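You operate a simulated robot arm through the tools that you are given. There is no shell and no other tool. Be economical: measure what you need, move in short steps, check, and stop when the job is done.

Carry out the task below with a simulated robot arm. There is one attempt and no reset: what you move stays moved.

## Task
Fetch the clamp from the top of the white-legged bench and set it on the silver plate there. Then take the blue cloth and put it on the small table. Then put the block marked "260" from the top of the microscope bench in the green bin. Do these in the order given.

The check looks at the end state, three seconds after you hand in, the way a careful person would. Anything else that was tipped, shoved, dropped, spilled or broken makes it a failure. Flat cloth is picked up by pressing the open fingertips on it (5 to 10 N) and closing them slowly along it; thin cloth reads only 2 to 8 mm in the jaws.

## Robot
A 6-joint arm with a two-finger gripper on a trunk, on a base that drives. Base frame: it is fixed to the floor where the robot stands at the start and does not move with it; the origin is under the middle of the robot, x ahead of it, y to its left, z up; the surface under the hand at the start is at about z = 0.78. Lengths are in m, angles in degrees, forces in N, time in s.
It reaches about 1.298 m from its shoulder. Its first joint turns from -149.0 to 149.0 degrees. Places, roughly: block [4, 0.25, 0.75]; green bin [4.25, 0.25, 0.75]; small table [-1.2, -4.2, 0.8]. Payload 1.57 kg.
The tool frame sits at the grasp point between the pads (the TCP): z along the fingers, y along the line on which they close. The tips reach 0.021 m beyond it. Largest opening 0.07 m; the body of the gripper starts 0.05 m behind the TCP.
Orientation is that of the tool frame in the base frame, as [roll, pitch, yaw] about the fixed x, y, z axes, in that order (R = Rz(yaw) Ry(pitch) Rx(roll)). With the fingers straight down and closing along the base's y, the tool's x points along the base's -x, its y along +y and its z along -z.

## Interface
- The arm moves only by the tool move_arm. Its argument "series" is a list of rows, each an object (a shift or turn left out is 0, a gripper value left out holds the last) with "dp": the shift along the base's x, y, z in m, a list of three; "rot": the turn, a rotation vector about the base's x, y, z in degrees, a list of three; "fingers": the finger opening in m, from 0 to 0.07. In form: [{"dp": [dx, dy, dz], "rot": [rx, ry, rz], "fingers": fingers}, ...]. A call has 1 to 10 rows; each row is the pose to reach, as a shift and turn from the pose commanded when the call began. Each row takes 0.2 s and may step no farther than 0.05 m and 8.6 degrees from the row before; otherwise, or with a gripper value out of range, the whole call is refused. Where a pose cannot be reached the arm comes as near as it can. A force on the tool above 40 N (or 10 N above the force at the start of the call, whichever is more), or a blocked arm, ends the call early, and 0.2 s more pass. The fingers move at their own pace and stop on an object; they squeeze with about 30 N. The grip force told is the motor's: it shows also when the fingers shut on nothing. Time passes only in rows, and 0.2 s behind the last, so rows that repeat a pose let the fingers close. It gives the time, the measured TCP pose, the force on the tool (base axes), the opening and the grip force at its end, in the units of the frame above (readings bear some noise), with the torque about the TCP (base axes, N m) and any sound that the robot's microphone picked up, and new pictures: "pictures" is both (left out), scene, wrist or none.
- Cameras (640 x 400 px; columns grow to the right, rows downward): "scene" is now at [0.0355, 0.1561, 1.668]; the picture's right is [-0.18, -0.98, 0.00], its down [-0.71, 0.13, -0.69] and it looks along [0.68, -0.12, -0.72] (base axes); focal length 285 px, centre (320, 200). "wrist" rides on the gripper at [0.079, 0.004, -0.081] in the tool frame; the picture's right is [-0.05, 1.00, 0.00], its down [-0.67, -0.04, -0.74] and it looks along [-0.74, -0.04, 0.67] (tool axes); focal length 256 px, centre (320, 200). There is no depth. A picture from a camera that has moved, and an enlarged one, comes with that camera's place and axes in the base frame and with its lens.
- move_column(by): slides the trunk up (or, below 0, down) by that many m; the arm and the scene camera ride with it, the base frame stays. It gives what a move gives, with no picture.
- roll_base(legs): drives the robot by 1 to 6 legs, each [ahead, turn to the left] in m and degrees, along the robot's own axes; the way and the turn of a leg run together, so that a leg with both is an arc; at most 1.5 m and 180 degrees a leg. The arm and the cameras ride along, it lands a little off, and it stops where it bumps. It gives what a move gives, and a new picture of the scene camera.
- head_to(pan, tilt): turns the head with the scene camera to pan (to the left, within 155 degrees either way) and tilt (down, from -29 to 69), counted from straight ahead of the robot. It gives what a move gives, and a new picture of the scene camera.
- zoom(camera, box): a new picture of the part [left, top, right, bottom] of that camera's present view, enlarged. The clock stands still meanwhile.
- job_done(): hands the job in; it is judged then, once.

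Go step by step. Nothing tells you exact positions but the pictures and the camera data: compare them with the known pose of the tool, close in by small moves and look again before you grip or let go. The budget is 165 turns and 260 pictures, counting those below and the enlarged ones. Unless the task says otherwise, let go and move clear before handing in, and close with one line.

The tools are called after ">>>" by a JSON object that holds its "fn" and its "kwargs". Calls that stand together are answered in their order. move_arm: Moves the arm, as the interface text tells. Its arguments: {"type":"object","properties":{"series":{"type":"array","items":{"type":"object","properties":{"dp":{"type":"array","items":{"type":"number"}},"rot":{"type":"array","items":{"type":"number"}},"fingers":{"type":"number"}}}},"pictures":{"type":"string","enum":["both","scene","wrist","none"]}},"required":["series"]} The other tools are called the same way: move_column (by) slides the trunk up or down; roll_base (legs) drives the base; head_to (pan, tilt) turns the head that bears the scene camera; zoom (camera, box) takes an enlarged picture of a part of a camera's view; job_done () hands the job in.

At the start:

```text
time: 0.0
tcp_pos: [0.7776, -0.0348, 1.0022]
ee_rot: [-180.0, 0.0, -179.9]
contact_force: [0.1, 0.1, 0.8]
moment: [0.0, -0.01, 0.0]
opening: 0.0699
grasp_force: 0.1
trunk travel left (down, up): [-0.684, 0.286]
robot x, y, heading: [-0.001, 0.0007, 0.0]
head pan, tilt: [-10.2, 46.1]
```

scene: 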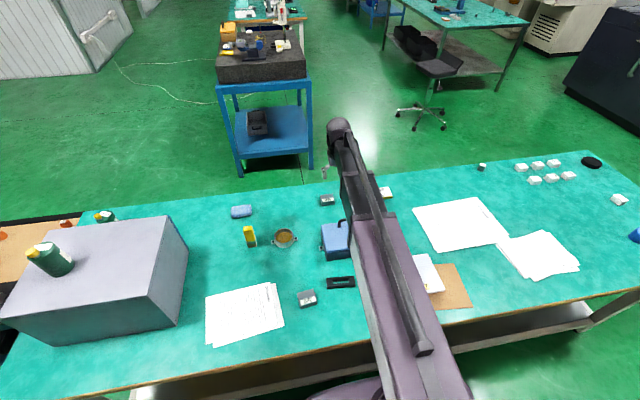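
wrist: 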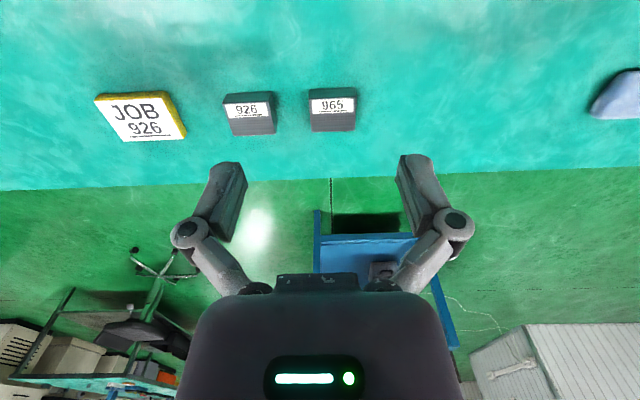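

I see a teal bench in front with blocks, a plate-like disc and a blue cloth-like item, and other benches further off. I'll look around to find the white-legged bench, the clamp, the silver plate and the small table.

>>> {"fn": "zoom", "kwargs": {"camera": "scene", "box": [180, 160, 400, 320]}}

>>> {"fn": "head_to", "kwargs": {"pan": 0, "tilt": 15}}

>>> {"fn": "head_to", "kwargs": {"pan": -80, "tilt": 25}}

>>> {"fn": "head_to", "kwargs": {"pan": 80, "tilt": 25}}

>>> {"fn": "head_to", "kwargs": {"pan": -150, "tilt": 25}}

```text
2.50 times, centred on (290, 240) of scene
camera zoom: at [0.0355, 0.1561, 1.668], right [-0.18, -0.98, 0.0], down [-0.71, 0.13, -0.69], along [0.68, -0.12, -0.72], focal length 712 px, centre (395, 100)
```

zoom: 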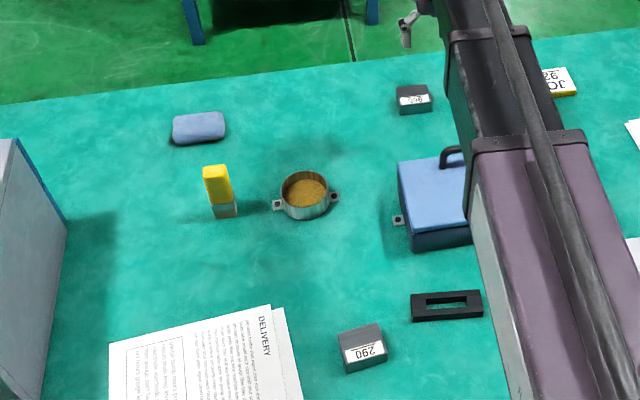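

```text
time: 1.0
tcp_pos: [0.7776, -0.0368, 1.0014]
ee_rot: [180.0, 0.1, -180.0]
contact_force: [-1.0, -0.3, 0.8]
moment: [-0.04, -0.01, 0.01]
opening: 0.0698
grasp_force: 0.1
trunk travel left (down, up): [-0.684, 0.286]
robot x, y, heading: [-0.0003, 0.0027, 0.1]
head pan, tilt: [0.0, 15.0]
camera scene: at [0.0498, 0.1704, 1.7162], right [0.0, -1.0, 0.0], down [-0.26, 0.0, -0.97], along [0.97, 0.0, -0.26], focal length 285 px, centre (320, 200)
```

scene: 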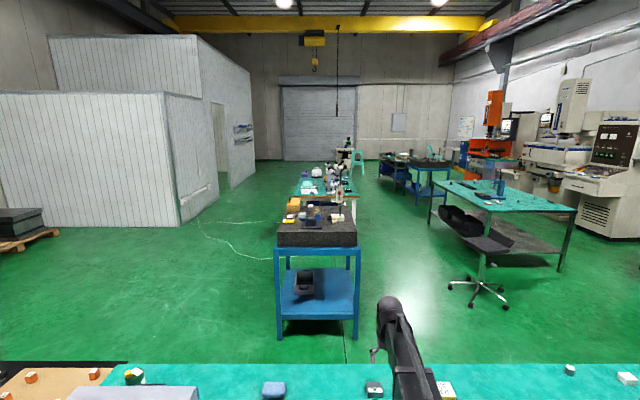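

```text
time: 2.5
tcp_pos: [0.7776, -0.0363, 1.0015]
ee_rot: [180.0, -0.2, 180.0]
contact_force: [0.1, 0.6, -0.2]
moment: [-0.02, 0.01, -0.02]
opening: 0.0701
grasp_force: 0.0
trunk travel left (down, up): [-0.684, 0.286]
robot x, y, heading: [0.0011, 0.0019, -0.1]
head pan, tilt: [-80.0, 25.0]
camera scene: at [-0.0276, 0.0797, 1.7001], right [-0.98, -0.17, 0.0], down [-0.07, 0.42, -0.91], along [0.16, -0.89, -0.42], focal length 285 px, centre (320, 200)
```

scene: 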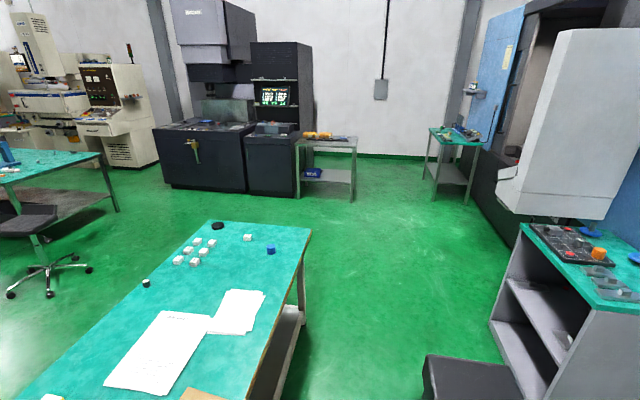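

```text
time: 5.0
tcp_pos: [0.7772, -0.0349, 1.0019]
ee_rot: [-180.0, 0.0, 180.0]
contact_force: [0.1, 0.1, 0.5]
moment: [-0.01, -0.01, 0.0]
opening: 0.0698
grasp_force: 0.1
trunk travel left (down, up): [-0.684, 0.286]
robot x, y, heading: [0.0007, 0.0013, -0.2]
head pan, tilt: [80.0, 25.0]
camera scene: at [-0.0276, 0.2612, 1.7], right [0.98, -0.17, 0.0], down [-0.07, -0.42, -0.91], along [0.16, 0.89, -0.42], focal length 285 px, centre (320, 200)
```

scene: 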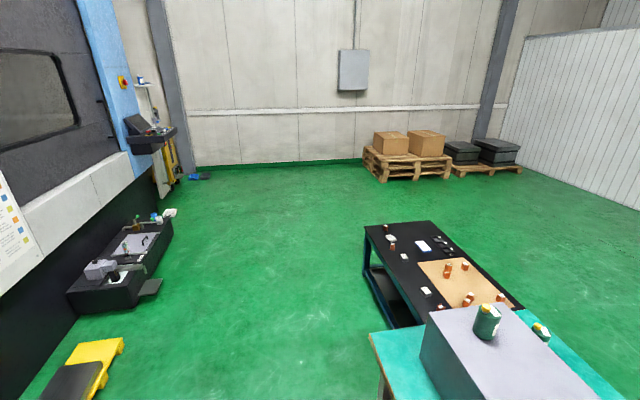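

```text
time: 8.2
tcp_pos: [0.7777, -0.0351, 1.0026]
ee_rot: [179.9, 0.0, -179.9]
contact_force: [-0.4, 0.4, 1.0]
moment: [0.02, 0.0, 0.0]
opening: 0.0701
grasp_force: 0.1
trunk travel left (down, up): [-0.684, 0.286]
robot x, y, heading: [-0.0001, 0.0014, 0.1]
head pan, tilt: [-150.0, 25.0]
camera scene: at [-0.1234, 0.1243, 1.7], right [-0.5, 0.87, 0.0], down [0.37, 0.21, -0.91], along [-0.78, -0.45, -0.42], focal length 285 px, centre (320, 200)
```

scene: 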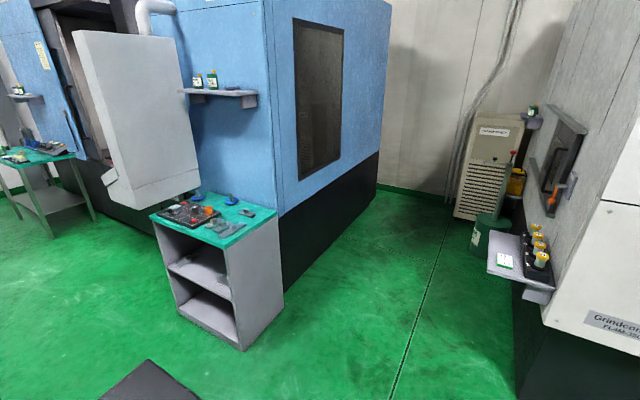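

The small table is the teal one near the far right wall. I'll zoom for the clamp, plate and cloth.

>>> {"fn": "head_to", "kwargs": {"pan": -50, "tilt": 40}}

>>> {"fn": "zoom", "kwargs": {"camera": "scene", "box": [320, 60, 640, 260]}}

>>> {"fn": "head_to", "kwargs": {"pan": 20, "tilt": 50}}

>>> {"fn": "head_to", "kwargs": {"pan": 0, "tilt": 15}}

>>> {"fn": "zoom", "kwargs": {"camera": "scene", "box": [260, 130, 380, 250]}}

>>> {"fn": "zoom", "kwargs": {"camera": "scene", "box": [370, 130, 610, 280]}}

```text
time: 10.0
tcp_pos: [0.7775, -0.0368, 1.0022]
ee_rot: [179.9, 0.0, -180.0]
contact_force: [0.4, 0.3, -1.1]
moment: [0.06, -0.02, 0.01]
opening: 0.0701
grasp_force: 0.0
trunk travel left (down, up): [-0.684, 0.286]
robot x, y, heading: [0.0011, 0.002, -0.1]
head pan, tilt: [-50.0, 40.0]
camera scene: at [0.0109, 0.1053, 1.6767], right [-0.77, -0.64, 0.0], down [-0.41, 0.49, -0.77], along [0.49, -0.59, -0.64], focal length 285 px, centre (320, 200)
```

scene: 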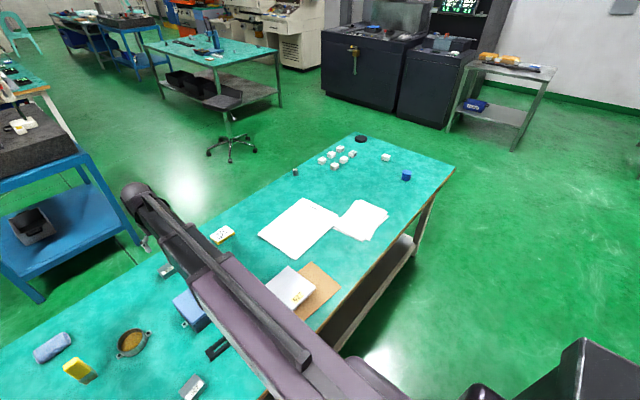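

```text
2.00 times, centred on (480, 160) of scene
camera zoom: at [0.0109, 0.1053, 1.6767], right [-0.77, -0.64, 0.0], down [-0.41, 0.49, -0.77], along [0.49, -0.59, -0.64], focal length 570 px, centre (0, 280)
```

zoom: 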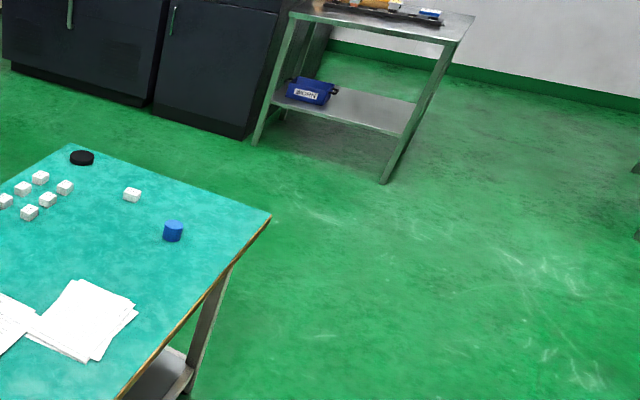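

```text
time: 11.4
tcp_pos: [0.7774, -0.036, 1.0022]
ee_rot: [-180.0, 0.0, -180.0]
contact_force: [0.5, -0.4, -0.5]
moment: [0.03, 0.03, 0.0]
opening: 0.0698
grasp_force: 0.1
trunk travel left (down, up): [-0.684, 0.286]
robot x, y, heading: [0.0007, -0.0009, 0.1]
head pan, tilt: [20.0, 50.0]
camera scene: at [0.0287, 0.1967, 1.6626], right [0.34, -0.94, 0.0], down [-0.72, -0.26, -0.64], along [0.6, 0.22, -0.77], focal length 285 px, centre (320, 200)
```

scene: 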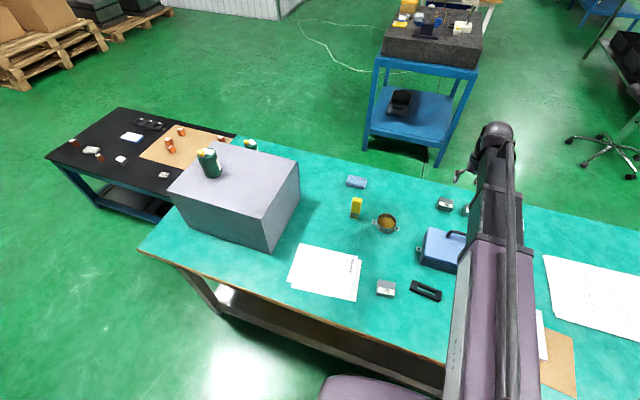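

```text
time: 12.4
tcp_pos: [0.7787, -0.0366, 1.0016]
ee_rot: [-180.0, 0.1, 180.0]
contact_force: [0.6, -0.6, 0.1]
moment: [0.0, -0.03, -0.01]
opening: 0.0702
grasp_force: 0.1
trunk travel left (down, up): [-0.684, 0.286]
robot x, y, heading: [0.0002, 0.0011, 0.2]
head pan, tilt: [0.0, 15.0]
camera scene: at [0.0498, 0.1705, 1.7162], right [0.0, -1.0, 0.0], down [-0.26, 0.0, -0.97], along [0.97, 0.0, -0.26], focal length 285 px, centre (320, 200)
```

scene: 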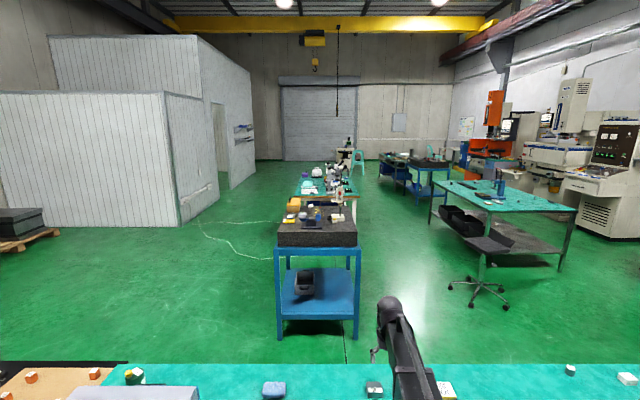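

```text
3.33 times, centred on (320, 190) of scene
camera zoom: at [0.0498, 0.1705, 1.7162], right [0.0, -1.0, 0.0], down [-0.26, 0.0, -0.97], along [0.97, 0.0, -0.26], focal length 949 px, centre (320, 233)
```

zoom: 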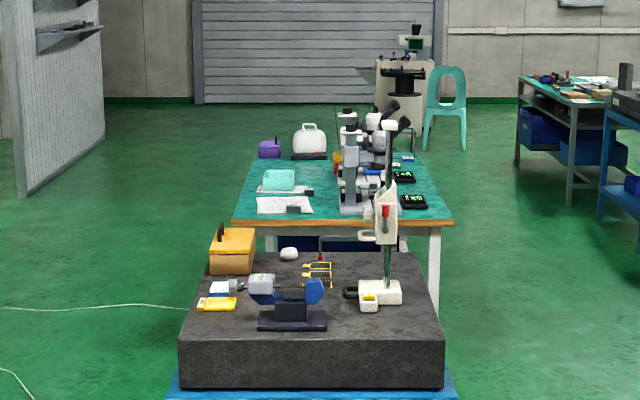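

```text
2.67 times, centred on (490, 205) of scene
camera zoom: at [0.0498, 0.1705, 1.7162], right [0.0, -1.0, 0.0], down [-0.26, 0.0, -0.97], along [0.97, 0.0, -0.26], focal length 760 px, centre (-133, 187)
```

zoom: 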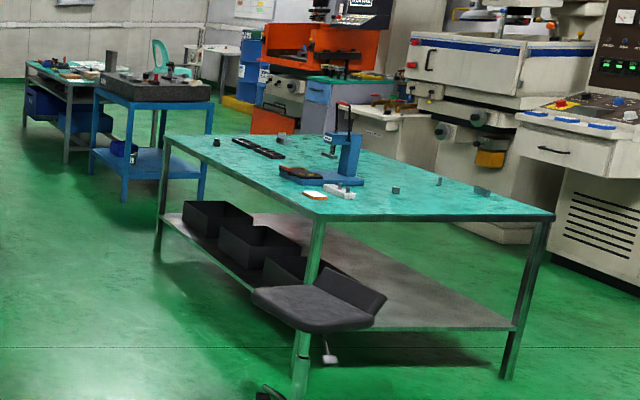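

Looking closer at candidates on the front bench, and its legs.

>>> {"fn": "head_to", "kwargs": {"pan": -60, "tilt": 50}}

>>> {"fn": "zoom", "kwargs": {"camera": "scene", "box": [60, 140, 380, 340]}}

>>> {"fn": "head_to", "kwargs": {"pan": 45, "tilt": 40}}

>>> {"fn": "zoom", "kwargs": {"camera": "scene", "box": [280, 60, 560, 240]}}

```text
time: 13.7
tcp_pos: [0.7783, -0.0366, 1.0026]
ee_rot: [-179.9, 0.0, -180.0]
contact_force: [-1.7, -0.2, -0.3]
moment: [0.03, 0.01, -0.04]
opening: 0.0702
grasp_force: 0.0
trunk travel left (down, up): [-0.684, 0.286]
robot x, y, heading: [0.002, 0.0008, -0.2]
head pan, tilt: [-60.0, 50.0]
camera scene: at [-0.0051, 0.1038, 1.6626], right [-0.87, -0.5, 0.0], down [-0.38, 0.66, -0.64], along [0.32, -0.56, -0.77], focal length 285 px, centre (320, 200)
```

scene: 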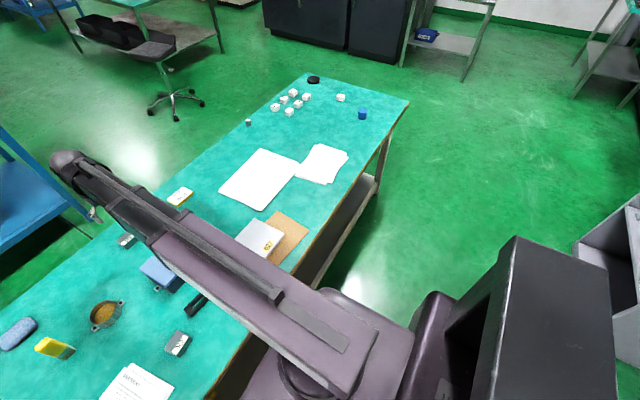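

```text
2.00 times, centred on (220, 240) of scene
camera zoom: at [-0.0051, 0.1038, 1.6626], right [-0.87, -0.5, 0.0], down [-0.38, 0.66, -0.64], along [0.32, -0.56, -0.77], focal length 570 px, centre (520, 120)
```

zoom: 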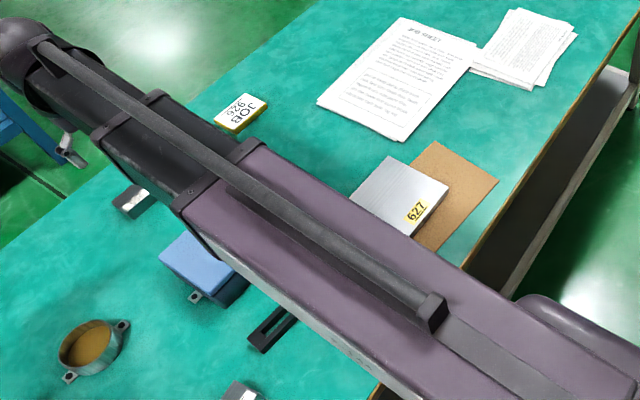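

```text
time: 15.5
tcp_pos: [0.7778, -0.0361, 1.0027]
ee_rot: [180.0, 0.0, -179.9]
contact_force: [-0.1, 0.2, 0.5]
moment: [-0.01, 0.0, -0.02]
opening: 0.07
grasp_force: 0.0
trunk travel left (down, up): [-0.684, 0.286]
robot x, y, heading: [0.0003, -0.001, -0.2]
head pan, tilt: [45.0, 40.0]
camera scene: at [0.0165, 0.2305, 1.6767], right [0.71, -0.71, 0.0], down [-0.45, -0.45, -0.77], along [0.54, 0.54, -0.64], focal length 285 px, centre (320, 200)
```

scene: 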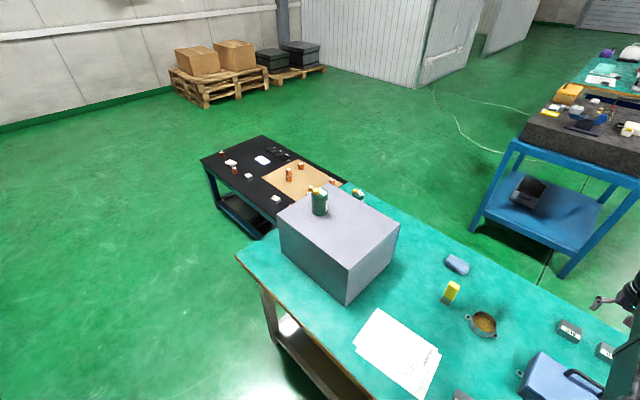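

```text
2.22 times, centred on (420, 150) of scene
camera zoom: at [0.0165, 0.2305, 1.6767], right [0.71, -0.71, 0.0], down [-0.45, -0.45, -0.77], along [0.54, 0.54, -0.64], focal length 633 px, centre (98, 311)
```

zoom: 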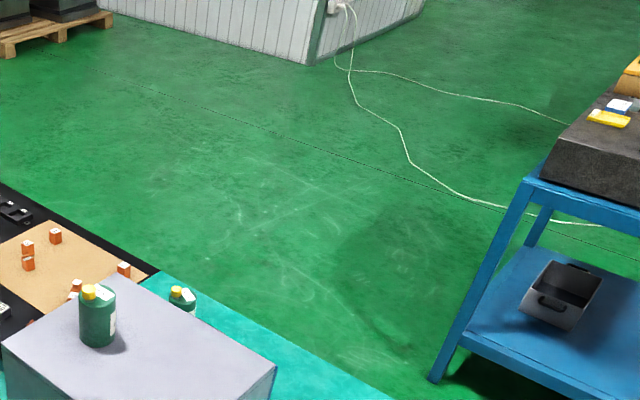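

Checking the remaining surfaces at higher zoom.

>>> {"fn": "zoom", "kwargs": {"camera": "scene", "box": [230, 240, 390, 400]}}

>>> {"fn": "head_to", "kwargs": {"pan": -80, "tilt": 20}}

>>> {"fn": "zoom", "kwargs": {"camera": "scene", "box": [270, 130, 510, 260]}}

>>> {"fn": "zoom", "kwargs": {"camera": "scene", "box": [480, 220, 640, 400]}}

>>> {"fn": "head_to", "kwargs": {"pan": 5, "tilt": 10}}

>>> {"fn": "zoom", "kwargs": {"camera": "scene", "box": [310, 170, 400, 260]}}

```text
2.50 times, centred on (310, 320) of scene
camera zoom: at [0.0165, 0.2305, 1.6767], right [0.71, -0.71, 0.0], down [-0.45, -0.45, -0.77], along [0.54, 0.54, -0.64], focal length 712 px, centre (345, -100)
```

zoom: 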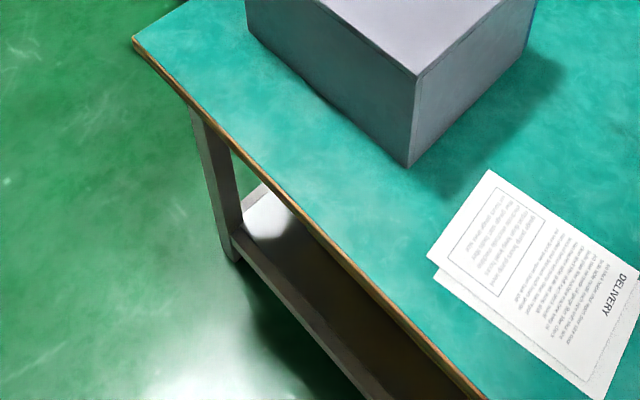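

```text
time: 17.6
tcp_pos: [0.7764, -0.0364, 1.0022]
ee_rot: [-180.0, 0.0, 180.0]
contact_force: [-0.8, -0.8, 0.7]
moment: [-0.01, 0.04, 0.0]
opening: 0.07
grasp_force: 0.0
trunk travel left (down, up): [-0.684, 0.286]
robot x, y, heading: [-0.0021, -0.0023, 0.0]
head pan, tilt: [-80.0, 20.0]
camera scene: at [-0.0274, 0.0787, 1.7081], right [-0.98, -0.17, 0.0], down [-0.06, 0.34, -0.94], along [0.16, -0.93, -0.34], focal length 285 px, centre (320, 200)
```

scene: 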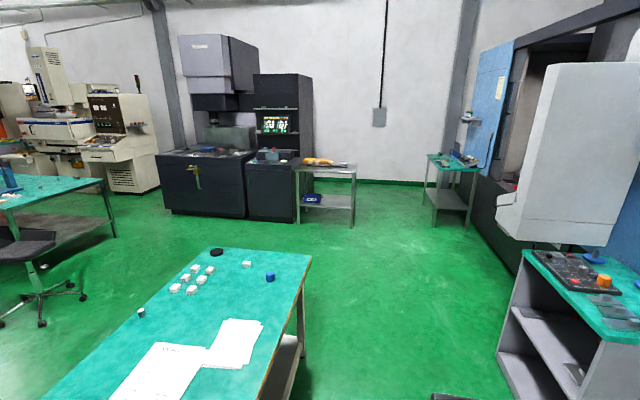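

```text
2.67 times, centred on (390, 195) of scene
camera zoom: at [-0.0274, 0.0787, 1.7081], right [-0.98, -0.17, 0.0], down [-0.06, 0.34, -0.94], along [0.16, -0.93, -0.34], focal length 760 px, centre (133, 213)
```

zoom: 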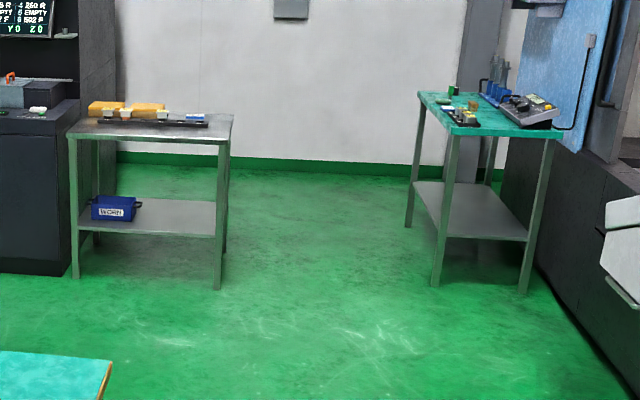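

```text
2.22 times, centred on (560, 310) of scene
camera zoom: at [-0.0274, 0.0787, 1.7081], right [-0.98, -0.17, 0.0], down [-0.06, 0.34, -0.94], along [0.16, -0.93, -0.34], focal length 633 px, centre (-213, -44)
```

zoom: 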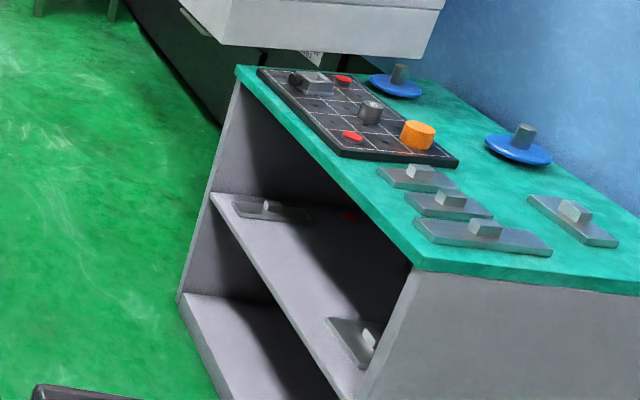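

```text
time: 19.2
tcp_pos: [0.7779, -0.0355, 1.003]
ee_rot: [-180.0, 0.0, -180.0]
contact_force: [-0.8, -0.4, -0.1]
moment: [-0.02, 0.01, 0.0]
opening: 0.0701
grasp_force: 0.1
trunk travel left (down, up): [-0.684, 0.286]
robot x, y, heading: [-0.0019, 0.0036, -0.0]
head pan, tilt: [5.0, 10.0]
camera scene: at [0.049, 0.1785, 1.7244], right [0.09, -1.0, 0.0], down [-0.17, -0.01, -0.98], along [0.98, 0.09, -0.17], focal length 285 px, centre (320, 200)
```

scene: 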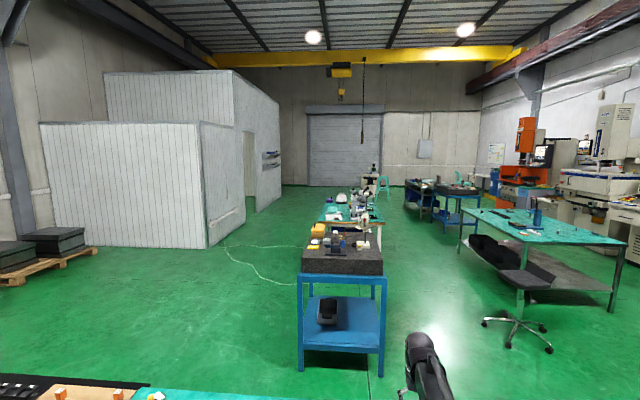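

```text
4.44 times, centred on (355, 215) of scene
camera zoom: at [0.049, 0.1785, 1.7244], right [0.09, -1.0, 0.0], down [-0.17, -0.01, -0.98], along [0.98, 0.09, -0.17], focal length 1266 px, centre (164, 133)
```

zoom: 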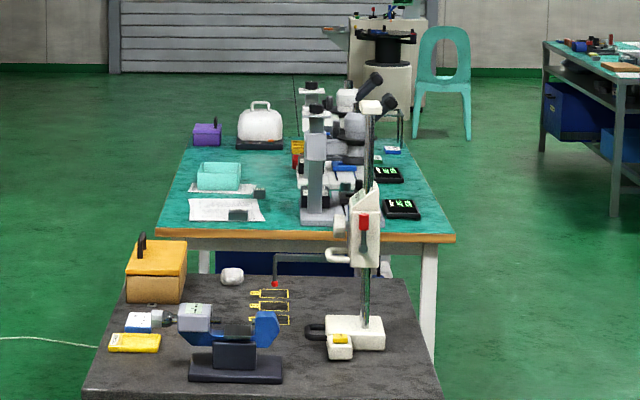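

The arm hides part of the front bench; I'll lift it and swing left to view what is behind it.

>>> {"fn": "move_arm", "kwargs": {"series": [{"dp": [0, 0.03, 0.04]}, {"dp": [0, 0.06, 0.08]}, {"dp": [0, 0.09, 0.12]}, {"dp": [0, 0.14, 0.12]}, {"dp": [0, 0.19, 0.12]}, {"dp": [0, 0.24, 0.12]}, {"dp": [0, 0.29, 0.12]}, {"dp": [0, 0.34, 0.12]}, {"dp": [0, 0.39, 0.12]}, {"dp": [0, 0.44, 0.12]}], "pictures": "wrist"}}

>>> {"fn": "head_to", "kwargs": {"pan": -25, "tilt": 50}}

>>> {"fn": "zoom", "kwargs": {"camera": "scene", "box": [160, 120, 440, 300]}}

```text
time: 21.4
tcp_pos: [0.7785, 0.3997, 1.002]
ee_rot: [-180.0, 0.0, 179.9]
contact_force: [0.1, -0.4, -0.2]
moment: [-0.04, 0.01, 0.0]
opening: 0.0699
grasp_force: 0.2
out of reach, approached as far as the arm can: row 1, 2, 3, 4, 5, 6, 7, 8, 9, 10
trunk travel left (down, up): [-0.684, 0.286]
robot x, y, heading: [-0.0003, 0.0005, 0.0]
head pan, tilt: [5.0, 10.0]
camera wrist: at [0.6974, 0.4033, 1.0834], right [0.05, 1.0, 0.0], down [0.67, -0.04, 0.74], along [0.74, -0.04, -0.67], focal length 256 px, centre (320, 200)
```

wrist: 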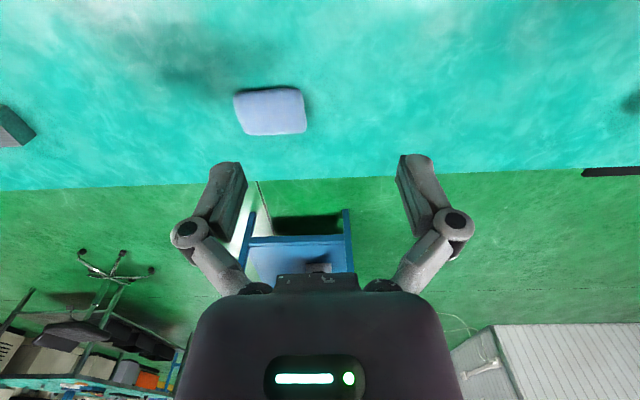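

```text
time: 22.4
tcp_pos: [0.7785, 0.399, 1.0023]
ee_rot: [-180.0, 0.0, 179.9]
contact_force: [-1.2, -0.2, -0.1]
moment: [-0.01, 0.0, 0.02]
opening: 0.07
grasp_force: 0.1
trunk travel left (down, up): [-0.684, 0.286]
robot x, y, heading: [-0.0008, 0.0004, 0.1]
head pan, tilt: [-25.0, 50.0]
camera scene: at [0.0262, 0.138, 1.6626], right [-0.42, -0.91, 0.0], down [-0.69, 0.32, -0.64], along [0.58, -0.27, -0.77], focal length 285 px, centre (320, 200)
```

scene: 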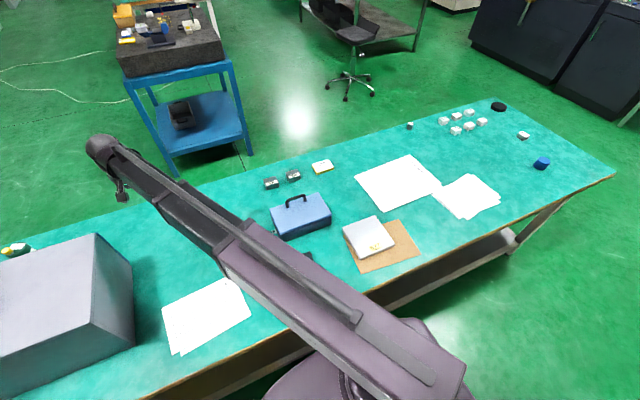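

```text
2.22 times, centred on (300, 210) of scene
camera zoom: at [0.0262, 0.138, 1.6626], right [-0.42, -0.91, 0.0], down [-0.69, 0.32, -0.64], along [0.58, -0.27, -0.77], focal length 633 px, centre (364, 178)
```

zoom: 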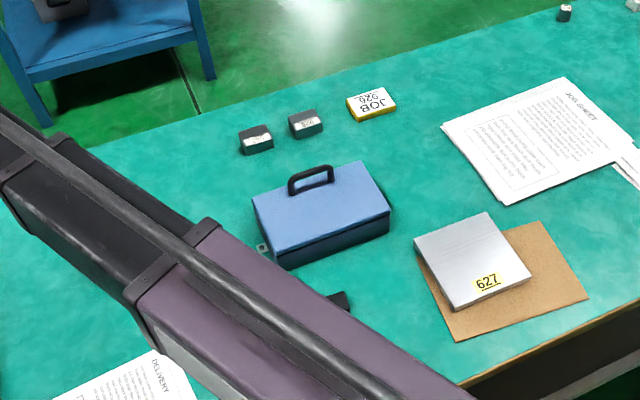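

>>> {"fn": "zoom", "kwargs": {"camera": "wrist", "box": [200, 60, 340, 160]}}

>>> {"fn": "move_arm", "kwargs": {"series": [{"dp": [-0.05, 0, 0]}, {"dp": [-0.1, 0, 0]}, {"dp": [-0.15, 0, 0]}, {"dp": [-0.2, -0.04, 0]}, {"dp": [-0.22, -0.08, 0]}, {"dp": [-0.22, -0.12, 0]}, {"dp": [-0.22, -0.17, 0]}], "pictures": "wrist"}}

>>> {"fn": "zoom", "kwargs": {"camera": "wrist", "box": [160, 0, 480, 200]}}

```text
4.00 times, centred on (270, 110) of wrist
camera zoom: at [0.6971, 0.4024, 1.0835], right [0.05, 1.0, 0.0], down [0.67, -0.04, 0.74], along [0.74, -0.04, -0.67], focal length 1024 px, centre (520, 560)
```

zoom: 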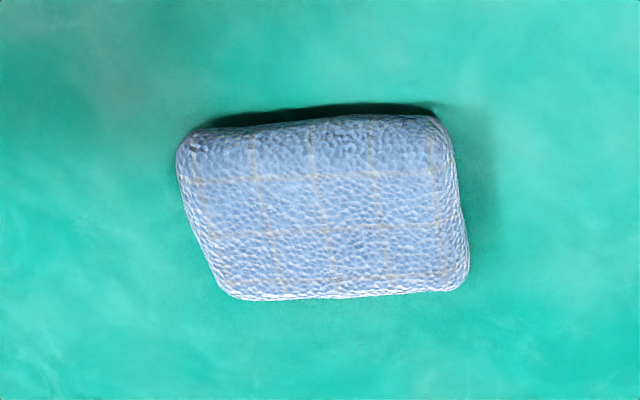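

```text
refused: row 4 steps farther than a row can; nothing moved
```

```text
2.00 times, centred on (320, 100) of wrist
camera zoom: at [0.6971, 0.4024, 1.0835], right [0.05, 1.0, 0.0], down [0.67, -0.04, 0.74], along [0.74, -0.04, -0.67], focal length 512 px, centre (320, 400)
```

zoom: 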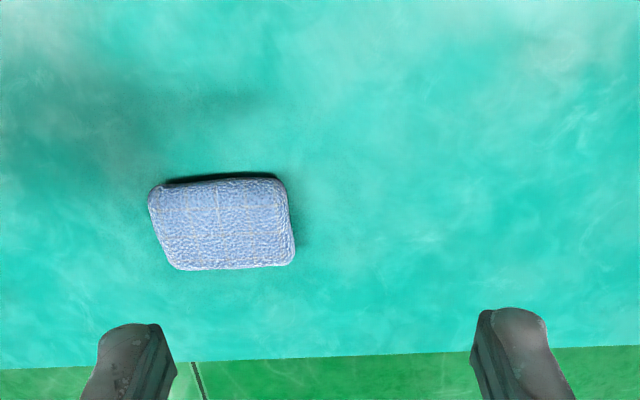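

The blue item is a folded towel (the blue cloth). Now I'll pull the arm back to inspect the black slotted piece, the likely clamp, and the ring.

>>> {"fn": "move_arm", "kwargs": {"series": [{"dp": [-0.05, 0, 0]}, {"dp": [-0.1, 0, 0]}, {"dp": [-0.15, 0, 0]}, {"dp": [-0.18, -0.03, 0]}, {"dp": [-0.2, -0.07, 0]}, {"dp": [-0.22, -0.11, 0]}, {"dp": [-0.22, -0.15, 0]}, {"dp": [-0.22, -0.18, 0]}], "pictures": "wrist"}}

>>> {"fn": "zoom", "kwargs": {"camera": "wrist", "box": [0, 0, 640, 200]}}

```text
time: 24.2
tcp_pos: [0.5576, 0.2171, 1.0024]
ee_rot: [-179.9, 0.0, -180.0]
contact_force: [0.2, -0.6, -0.1]
moment: [-0.01, -0.02, -0.02]
opening: 0.0702
grasp_force: 0.0
trunk travel left (down, up): [-0.684, 0.286]
robot x, y, heading: [0.0, 0.0033, 0.1]
head pan, tilt: [-25.0, 50.0]
camera wrist: at [0.477, 0.222, 1.0837], right [0.05, 1.0, 0.0], down [0.67, -0.04, 0.74], along [0.74, -0.04, -0.67], focal length 256 px, centre (320, 200)
```

wrist: 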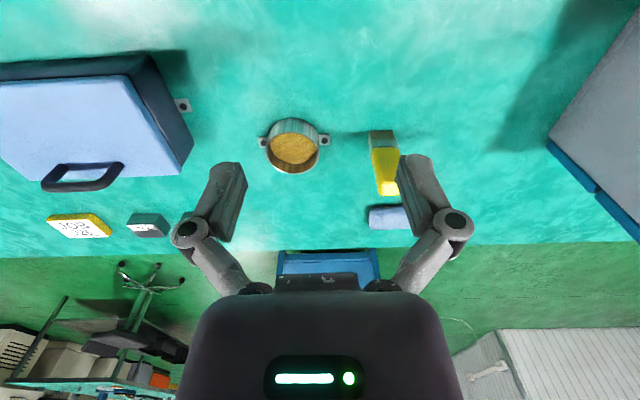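

```text
1.00 times, centred on (320, 100) of wrist (not enlarged: the box is as wide or as high as the picture)
camera zoom: at [0.477, 0.222, 1.0837], right [0.05, 1.0, 0.0], down [0.67, -0.04, 0.74], along [0.74, -0.04, -0.67], focal length 256 px, centre (320, 300)
```

zoom: 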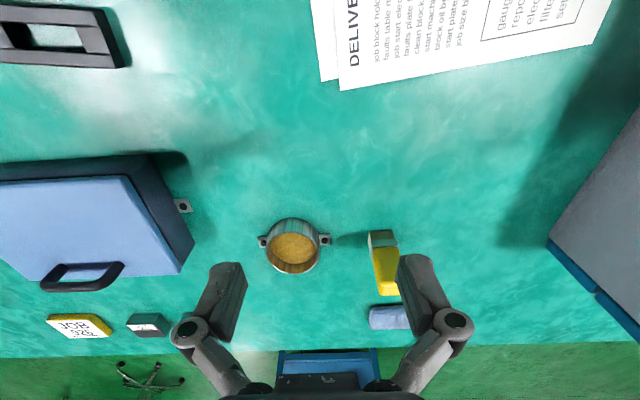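

Black slotted bar at about (0.48, 0.007), lying along y: the strap clamp. The silver plate (tag 627) is near (0.455, -0.247). I'll move above the clamp and turn the hand 90°.

>>> {"fn": "move_arm", "kwargs": {"series": [{"dp": [-0.01, -0.03, 0], "rot": [0, 0, 8.5]}, {"dp": [-0.02, -0.06, 0], "rot": [0, 0, 17]}, {"dp": [-0.03, -0.09, 0], "rot": [0, 0, 25.5]}, {"dp": [-0.04, -0.12, 0], "rot": [0, 0, 34]}, {"dp": [-0.05, -0.15, 0], "rot": [0, 0, 42.5]}, {"dp": [-0.06, -0.18, 0], "rot": [0, 0, 51]}, {"dp": [-0.07, -0.21, 0], "rot": [0, 0, 59.5]}, {"dp": [-0.078, -0.21, 0], "rot": [0, 0, 68]}, {"dp": [-0.078, -0.21, 0], "rot": [0, 0, 76.5]}, {"dp": [-0.078, -0.21, -0.0], "rot": [0, 0, 85]}], "pictures": "none"}}

>>> {"fn": "move_arm", "kwargs": {"series": [{"dp": [0, 0, 0], "rot": [0, 0, 5]}, {"dp": [0, 0, -0.04], "rot": [0, 0, 5]}]}}

>>> {"fn": "zoom", "kwargs": {"camera": "wrist", "box": [200, 60, 440, 210]}}

```text
time: 26.4
tcp_pos: [0.5378, 0.0061, 1.0029]
ee_rot: [179.9, 0.0, -94.9]
contact_force: [-0.2, 0.1, -0.1]
moment: [0.01, 0.03, 0.01]
opening: 0.0697
grasp_force: 0.1
out of reach, approached as far as the arm can: row 4, 5, 6, 7, 8, 9, 10
trunk travel left (down, up): [-0.684, 0.286]
robot x, y, heading: [-0.0009, 0.0005, -0.2]
head pan, tilt: [-25.0, 50.0]
```

```text
time: 27.0
tcp_pos: [0.5374, 0.0085, 1.003]
ee_rot: [180.0, -0.1, -89.9]
contact_force: [-0.1, 0.2, -0.1]
moment: [0.02, 0.01, 0.0]
opening: 0.0701
grasp_force: 0.1
out of reach, approached as far as the arm can: row 2
trunk travel left (down, up): [-0.684, 0.286]
robot x, y, heading: [0.0009, -0.0006, 0.3]
head pan, tilt: [-25.0, 50.0]
camera scene: at [0.026, 0.1379, 1.6625], right [-0.42, -0.91, 0.0], down [-0.69, 0.32, -0.64], along [0.58, -0.27, -0.77], focal length 285 px, centre (320, 200)
camera wrist: at [0.5322, -0.0721, 1.0836], right [-1.0, 0.05, 0.0], down [0.03, 0.67, 0.74], along [0.04, 0.74, -0.67], focal length 256 px, centre (320, 200)
```

scene: 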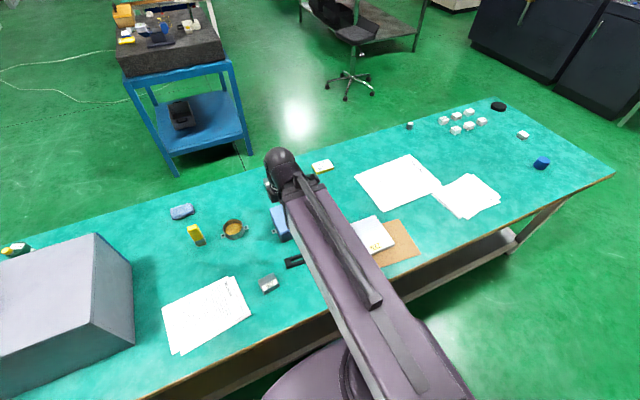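
wrist: 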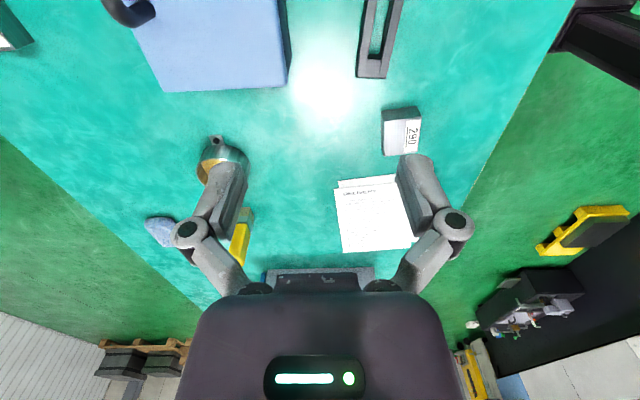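

```text
2.67 times, centred on (320, 135) of wrist
camera zoom: at [0.5322, -0.0721, 1.0836], right [-1.0, 0.05, 0.0], down [0.03, 0.67, 0.74], along [0.04, 0.74, -0.67], focal length 683 px, centre (320, 373)
```

zoom: 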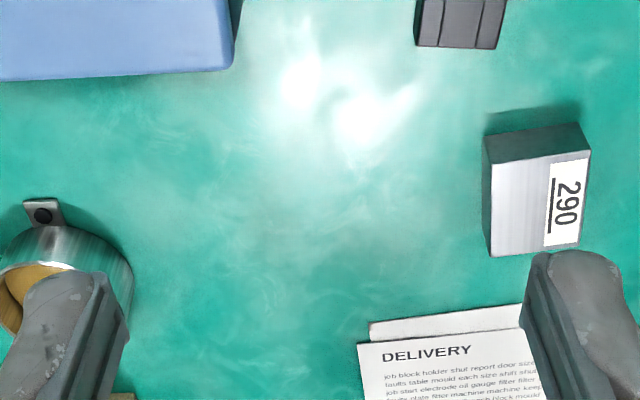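

The clamp is too close to the robot's body for a downward grasp, so I'll back the base up 0.2 m.

>>> {"fn": "roll_base", "kwargs": {"legs": [[-0.2, 0]]}}

```text
time: 28.9
tcp_pos: [0.3372, 0.0066, 1.0035]
ee_rot: [180.0, 0.0, -90.1]
contact_force: [-0.2, -0.1, -0.6]
moment: [0.0, 0.0, 0.02]
opening: 0.0701
grasp_force: 0.1
trunk travel left (down, up): [-0.684, 0.286]
robot x, y, heading: [-0.2007, 0.0001, -0.1]
head pan, tilt: [-25.0, 50.0]
camera scene: at [-0.1748, 0.1379, 1.6626], right [-0.42, -0.91, 0.0], down [-0.69, 0.32, -0.64], along [0.58, -0.27, -0.77], focal length 285 px, centre (320, 200)
```

scene: 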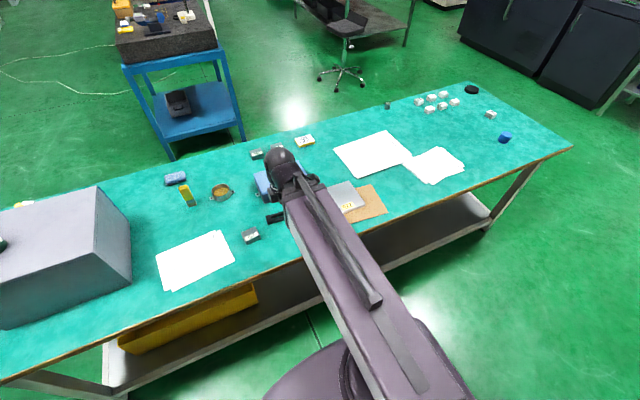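

>>> {"fn": "move_arm", "kwargs": {"series": [{"dp": [0.05, 0, 0]}, {"dp": [0.1, 0, 0]}, {"dp": [0.143, 0, 0]}, {"dp": [0.143, 0, -0.05]}, {"dp": [0.143, 0, -0.09]}], "pictures": "wrist"}}

```text
time: 30.1
tcp_pos: [0.4794, 0.0081, 1.0036]
ee_rot: [-180.0, 0.0, -90.2]
contact_force: [-0.2, 0.2, 0.6]
moment: [0.01, 0.0, -0.01]
opening: 0.0699
grasp_force: 0.1
out of reach, approached as far as the arm can: row 4, 5
trunk travel left (down, up): [-0.684, 0.286]
robot x, y, heading: [-0.2039, 0.0026, -0.3]
head pan, tilt: [-25.0, 50.0]
camera wrist: at [0.4733, -0.0724, 1.0836], right [-1.0, 0.05, 0.0], down [0.04, 0.67, 0.74], along [0.04, 0.74, -0.67], focal length 256 px, centre (320, 200)
```

wrist: 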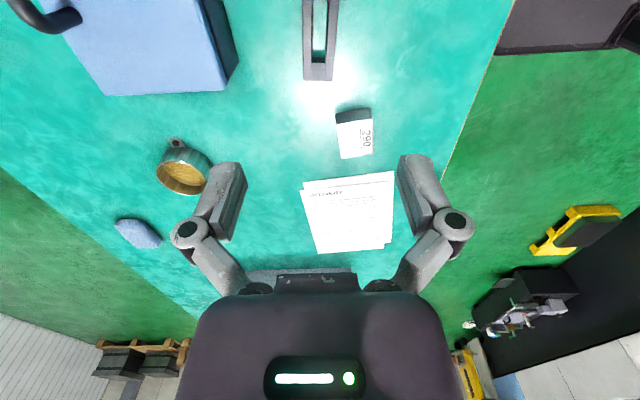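

The hand's height seems to come only from the trunk column. I'll lower the column.

>>> {"fn": "move_column", "kwargs": {"by": -0.1}}

>>> {"fn": "move_arm", "kwargs": {"series": [{"dp": [0, 0, -0.02]}]}}

```text
time: 31.4
tcp_pos: [0.4789, 0.0078, 0.9025]
ee_rot: [180.0, 0.0, -90.1]
contact_force: [0.4, 0.2, -0.5]
moment: [0.01, 0.0, 0.01]
opening: 0.0698
grasp_force: 0.1
trunk travel left (down, up): [-0.584, 0.386]
robot x, y, heading: [-0.203, -0.0023, -0.4]
head pan, tilt: [-25.0, 50.0]
```

```text
time: 31.8
tcp_pos: [0.4792, 0.0079, 0.9021]
ee_rot: [-180.0, 0.0, -90.1]
contact_force: [0.4, -0.3, -0.4]
moment: [0.01, -0.03, 0.02]
opening: 0.0698
grasp_force: 0.0
out of reach, approached as far as the arm can: row 1
trunk travel left (down, up): [-0.584, 0.386]
robot x, y, heading: [-0.2017, 0.0001, 0.0]
head pan, tilt: [-25.0, 50.0]
camera scene: at [-0.1739, 0.1379, 1.5626], right [-0.42, -0.91, 0.0], down [-0.69, 0.32, -0.64], along [0.58, -0.27, -0.77], focal length 285 px, centre (320, 200)
camera wrist: at [0.4732, -0.0724, 0.9836], right [-1.0, 0.05, 0.0], down [0.04, 0.67, 0.74], along [0.04, 0.74, -0.67], focal length 256 px, centre (320, 200)
```

scene: 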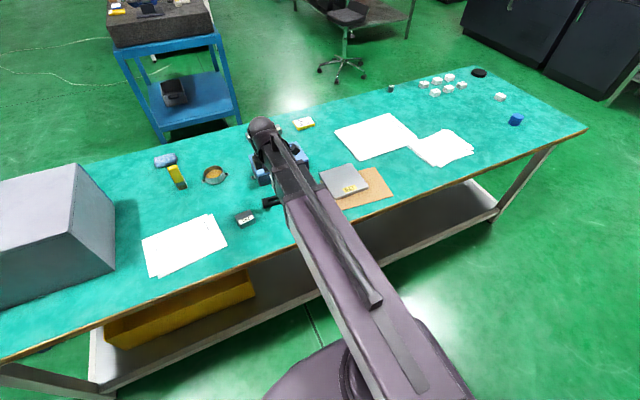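
wrist: 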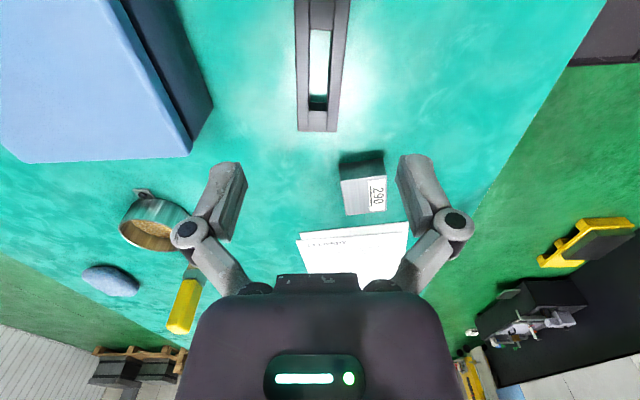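

>>> {"fn": "move_arm", "kwargs": {"series": [{"dp": [0, 0, 0], "rot": [0, 0, -4]}], "pictures": "none"}}

>>> {"fn": "move_column", "kwargs": {"by": -0.065}}

>>> {"fn": "move_arm", "kwargs": {"series": [{"dp": [0, 0, 0]}]}}

```text
time: 32.2
tcp_pos: [0.4798, 0.0072, 0.9022]
ee_rot: [-180.0, 0.0, -94.1]
contact_force: [-0.1, -0.3, -0.4]
moment: [0.02, 0.0, -0.06]
opening: 0.0701
grasp_force: 0.0
trunk travel left (down, up): [-0.584, 0.386]
robot x, y, heading: [-0.1964, -0.0006, -0.3]
head pan, tilt: [-25.0, 50.0]
```

```text
time: 33.2
tcp_pos: [0.4785, 0.0075, 0.8372]
ee_rot: [180.0, -0.1, -94.1]
contact_force: [0.8, -0.5, 0.0]
moment: [-0.03, 0.01, -0.01]
opening: 0.07
grasp_force: 0.1
trunk travel left (down, up): [-0.519, 0.451]
robot x, y, heading: [-0.2011, -0.0009, -0.0]
head pan, tilt: [-25.0, 50.0]
```

```text
time: 33.6
tcp_pos: [0.479, 0.0066, 0.8379]
ee_rot: [-180.0, 0.1, -94.1]
contact_force: [0.1, -0.7, -0.6]
moment: [0.03, 0.01, -0.01]
opening: 0.0699
grasp_force: 0.0
trunk travel left (down, up): [-0.519, 0.451]
robot x, y, heading: [-0.2039, 0.0008, -0.1]
head pan, tilt: [-25.0, 50.0]
camera scene: at [-0.1739, 0.1379, 1.4976], right [-0.42, -0.91, 0.0], down [-0.69, 0.32, -0.64], along [0.58, -0.27, -0.77], focal length 285 px, centre (320, 200)
camera wrist: at [0.4675, -0.0726, 0.9186], right [-0.99, 0.12, 0.0], down [0.08, 0.66, 0.74], along [0.09, 0.74, -0.67], focal length 256 px, centre (320, 200)
```

scene: 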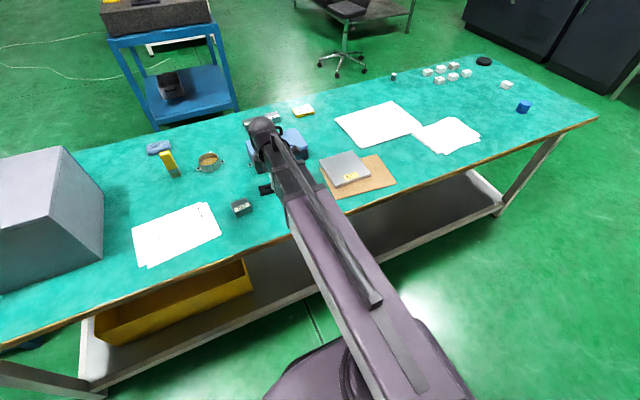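
wrist: 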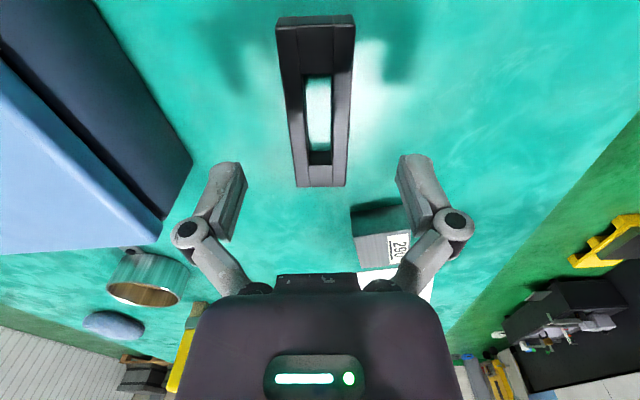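

Clamp is centred under the open fingers. Lowering to it.

>>> {"fn": "move_column", "kwargs": {"by": -0.031}}

>>> {"fn": "zoom", "kwargs": {"camera": "wrist", "box": [160, 60, 480, 260]}}

```text
time: 34.4
tcp_pos: [0.4777, 0.0063, 0.8062]
ee_rot: [179.9, 0.0, -94.1]
contact_force: [0.4, 0.8, 0.3]
moment: [-0.03, -0.02, -0.02]
opening: 0.0701
grasp_force: 0.1
trunk travel left (down, up): [-0.488, 0.482]
robot x, y, heading: [-0.2022, -0.0016, -0.1]
head pan, tilt: [-25.0, 50.0]
```

```text
2.00 times, centred on (320, 160) of wrist
camera zoom: at [0.4675, -0.0726, 0.8876], right [-0.99, 0.12, 0.0], down [0.08, 0.66, 0.74], along [0.09, 0.74, -0.67], focal length 512 px, centre (320, 280)
```

zoom: 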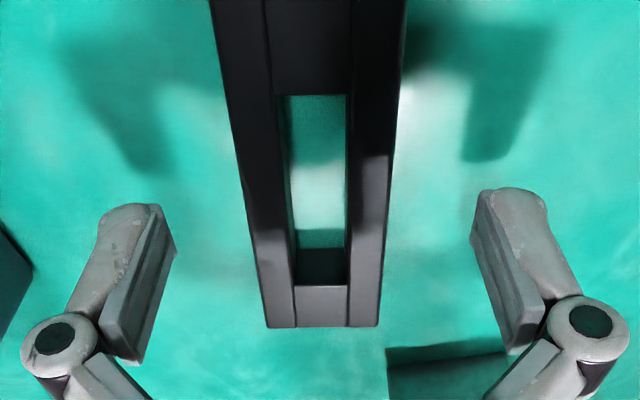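

>>> {"fn": "move_column", "kwargs": {"by": -0.006}}

>>> {"fn": "move_arm", "kwargs": {"series": [{"fingers": 0.045}, {"fingers": 0.035}, {"fingers": 0.025}, {"fingers": 0.015}, {"fingers": 0.0}, {"fingers": 0.0}], "pictures": "wrist"}}

```text
time: 34.9
tcp_pos: [0.4803, 0.0075, 0.8005]
ee_rot: [-180.0, 0.0, -94.0]
contact_force: [0.0, -0.1, 0.0]
moment: [0.02, 0.0, -0.01]
opening: 0.0702
grasp_force: 0.1
trunk travel left (down, up): [-0.482, 0.488]
robot x, y, heading: [-0.2016, -0.0018, -0.3]
head pan, tilt: [-25.0, 50.0]
```

```text
time: 36.3
tcp_pos: [0.4786, 0.0059, 0.8013]
ee_rot: [180.0, 0.0, -94.1]
contact_force: [3.0, 0.1, 5.3]
moment: [0.01, -0.05, -0.07]
opening: 0.0338
grasp_force: 30.0
trunk travel left (down, up): [-0.482, 0.488]
robot x, y, heading: [-0.2001, -0.0008, 0.2]
head pan, tilt: [-25.0, 50.0]
camera wrist: at [0.4675, -0.0726, 0.8817], right [-0.99, 0.12, 0.0], down [0.08, 0.66, 0.74], along [0.09, 0.74, -0.67], focal length 256 px, centre (320, 200)
```

wrist: 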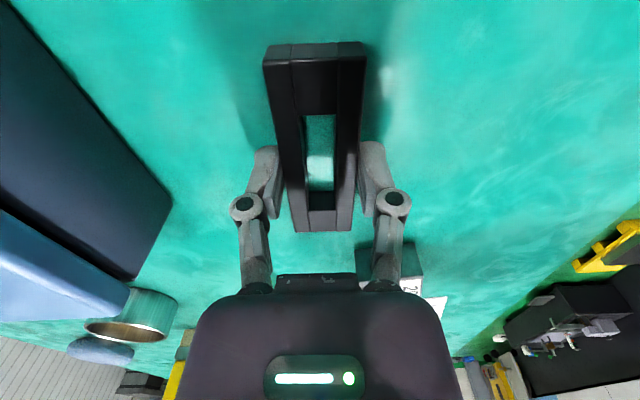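

Clamp is gripped (34 mm). Lifting and carrying it over the plate.

>>> {"fn": "move_column", "kwargs": {"by": 0.11}}

>>> {"fn": "move_arm", "kwargs": {"series": [{"dp": [-0.005, -0.04, 0]}, {"dp": [-0.01, -0.085, 0]}, {"dp": [-0.015, -0.13, 0]}, {"dp": [-0.02, -0.175, 0]}, {"dp": [-0.024, -0.22, 0]}, {"dp": [-0.026, -0.258, 0]}, {"dp": [-0.026, -0.258, 0]}]}}

```text
time: 37.8
tcp_pos: [0.4795, 0.0061, 0.9108]
ee_rot: [-180.0, -0.1, -94.2]
contact_force: [-0.5, -0.1, -2.5]
moment: [-0.01, 0.02, 0.02]
opening: 0.0336
grasp_force: 29.6
trunk travel left (down, up): [-0.592, 0.378]
robot x, y, heading: [-0.2025, -0.0031, -0.2]
head pan, tilt: [-25.0, 50.0]
```

```text
time: 39.4
tcp_pos: [0.4529, -0.2516, 0.9117]
ee_rot: [-179.9, 0.0, -94.2]
contact_force: [0.1, 0.3, -2.7]
moment: [0.03, 0.04, -0.02]
opening: 0.034
grasp_force: 30.1
trunk travel left (down, up): [-0.592, 0.378]
robot x, y, heading: [-0.2019, -0.0004, -0.1]
head pan, tilt: [-25.0, 50.0]
camera scene: at [-0.1737, 0.1375, 1.5706], right [-0.42, -0.91, 0.0], down [-0.69, 0.32, -0.64], along [0.58, -0.27, -0.77], focal length 285 px, centre (320, 200)
camera wrist: at [0.4401, -0.3308, 0.9914], right [-0.99, 0.12, 0.0], down [0.08, 0.66, 0.75], along [0.09, 0.74, -0.67], focal length 256 px, centre (320, 200)
```

scene: 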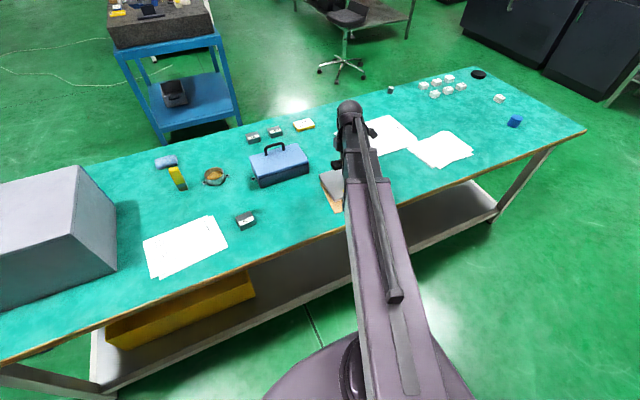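
wrist: 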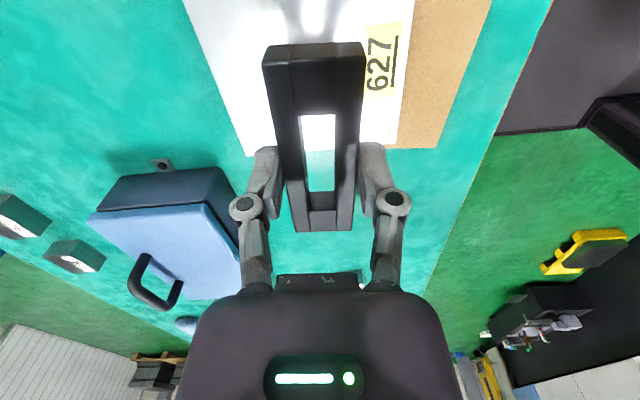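

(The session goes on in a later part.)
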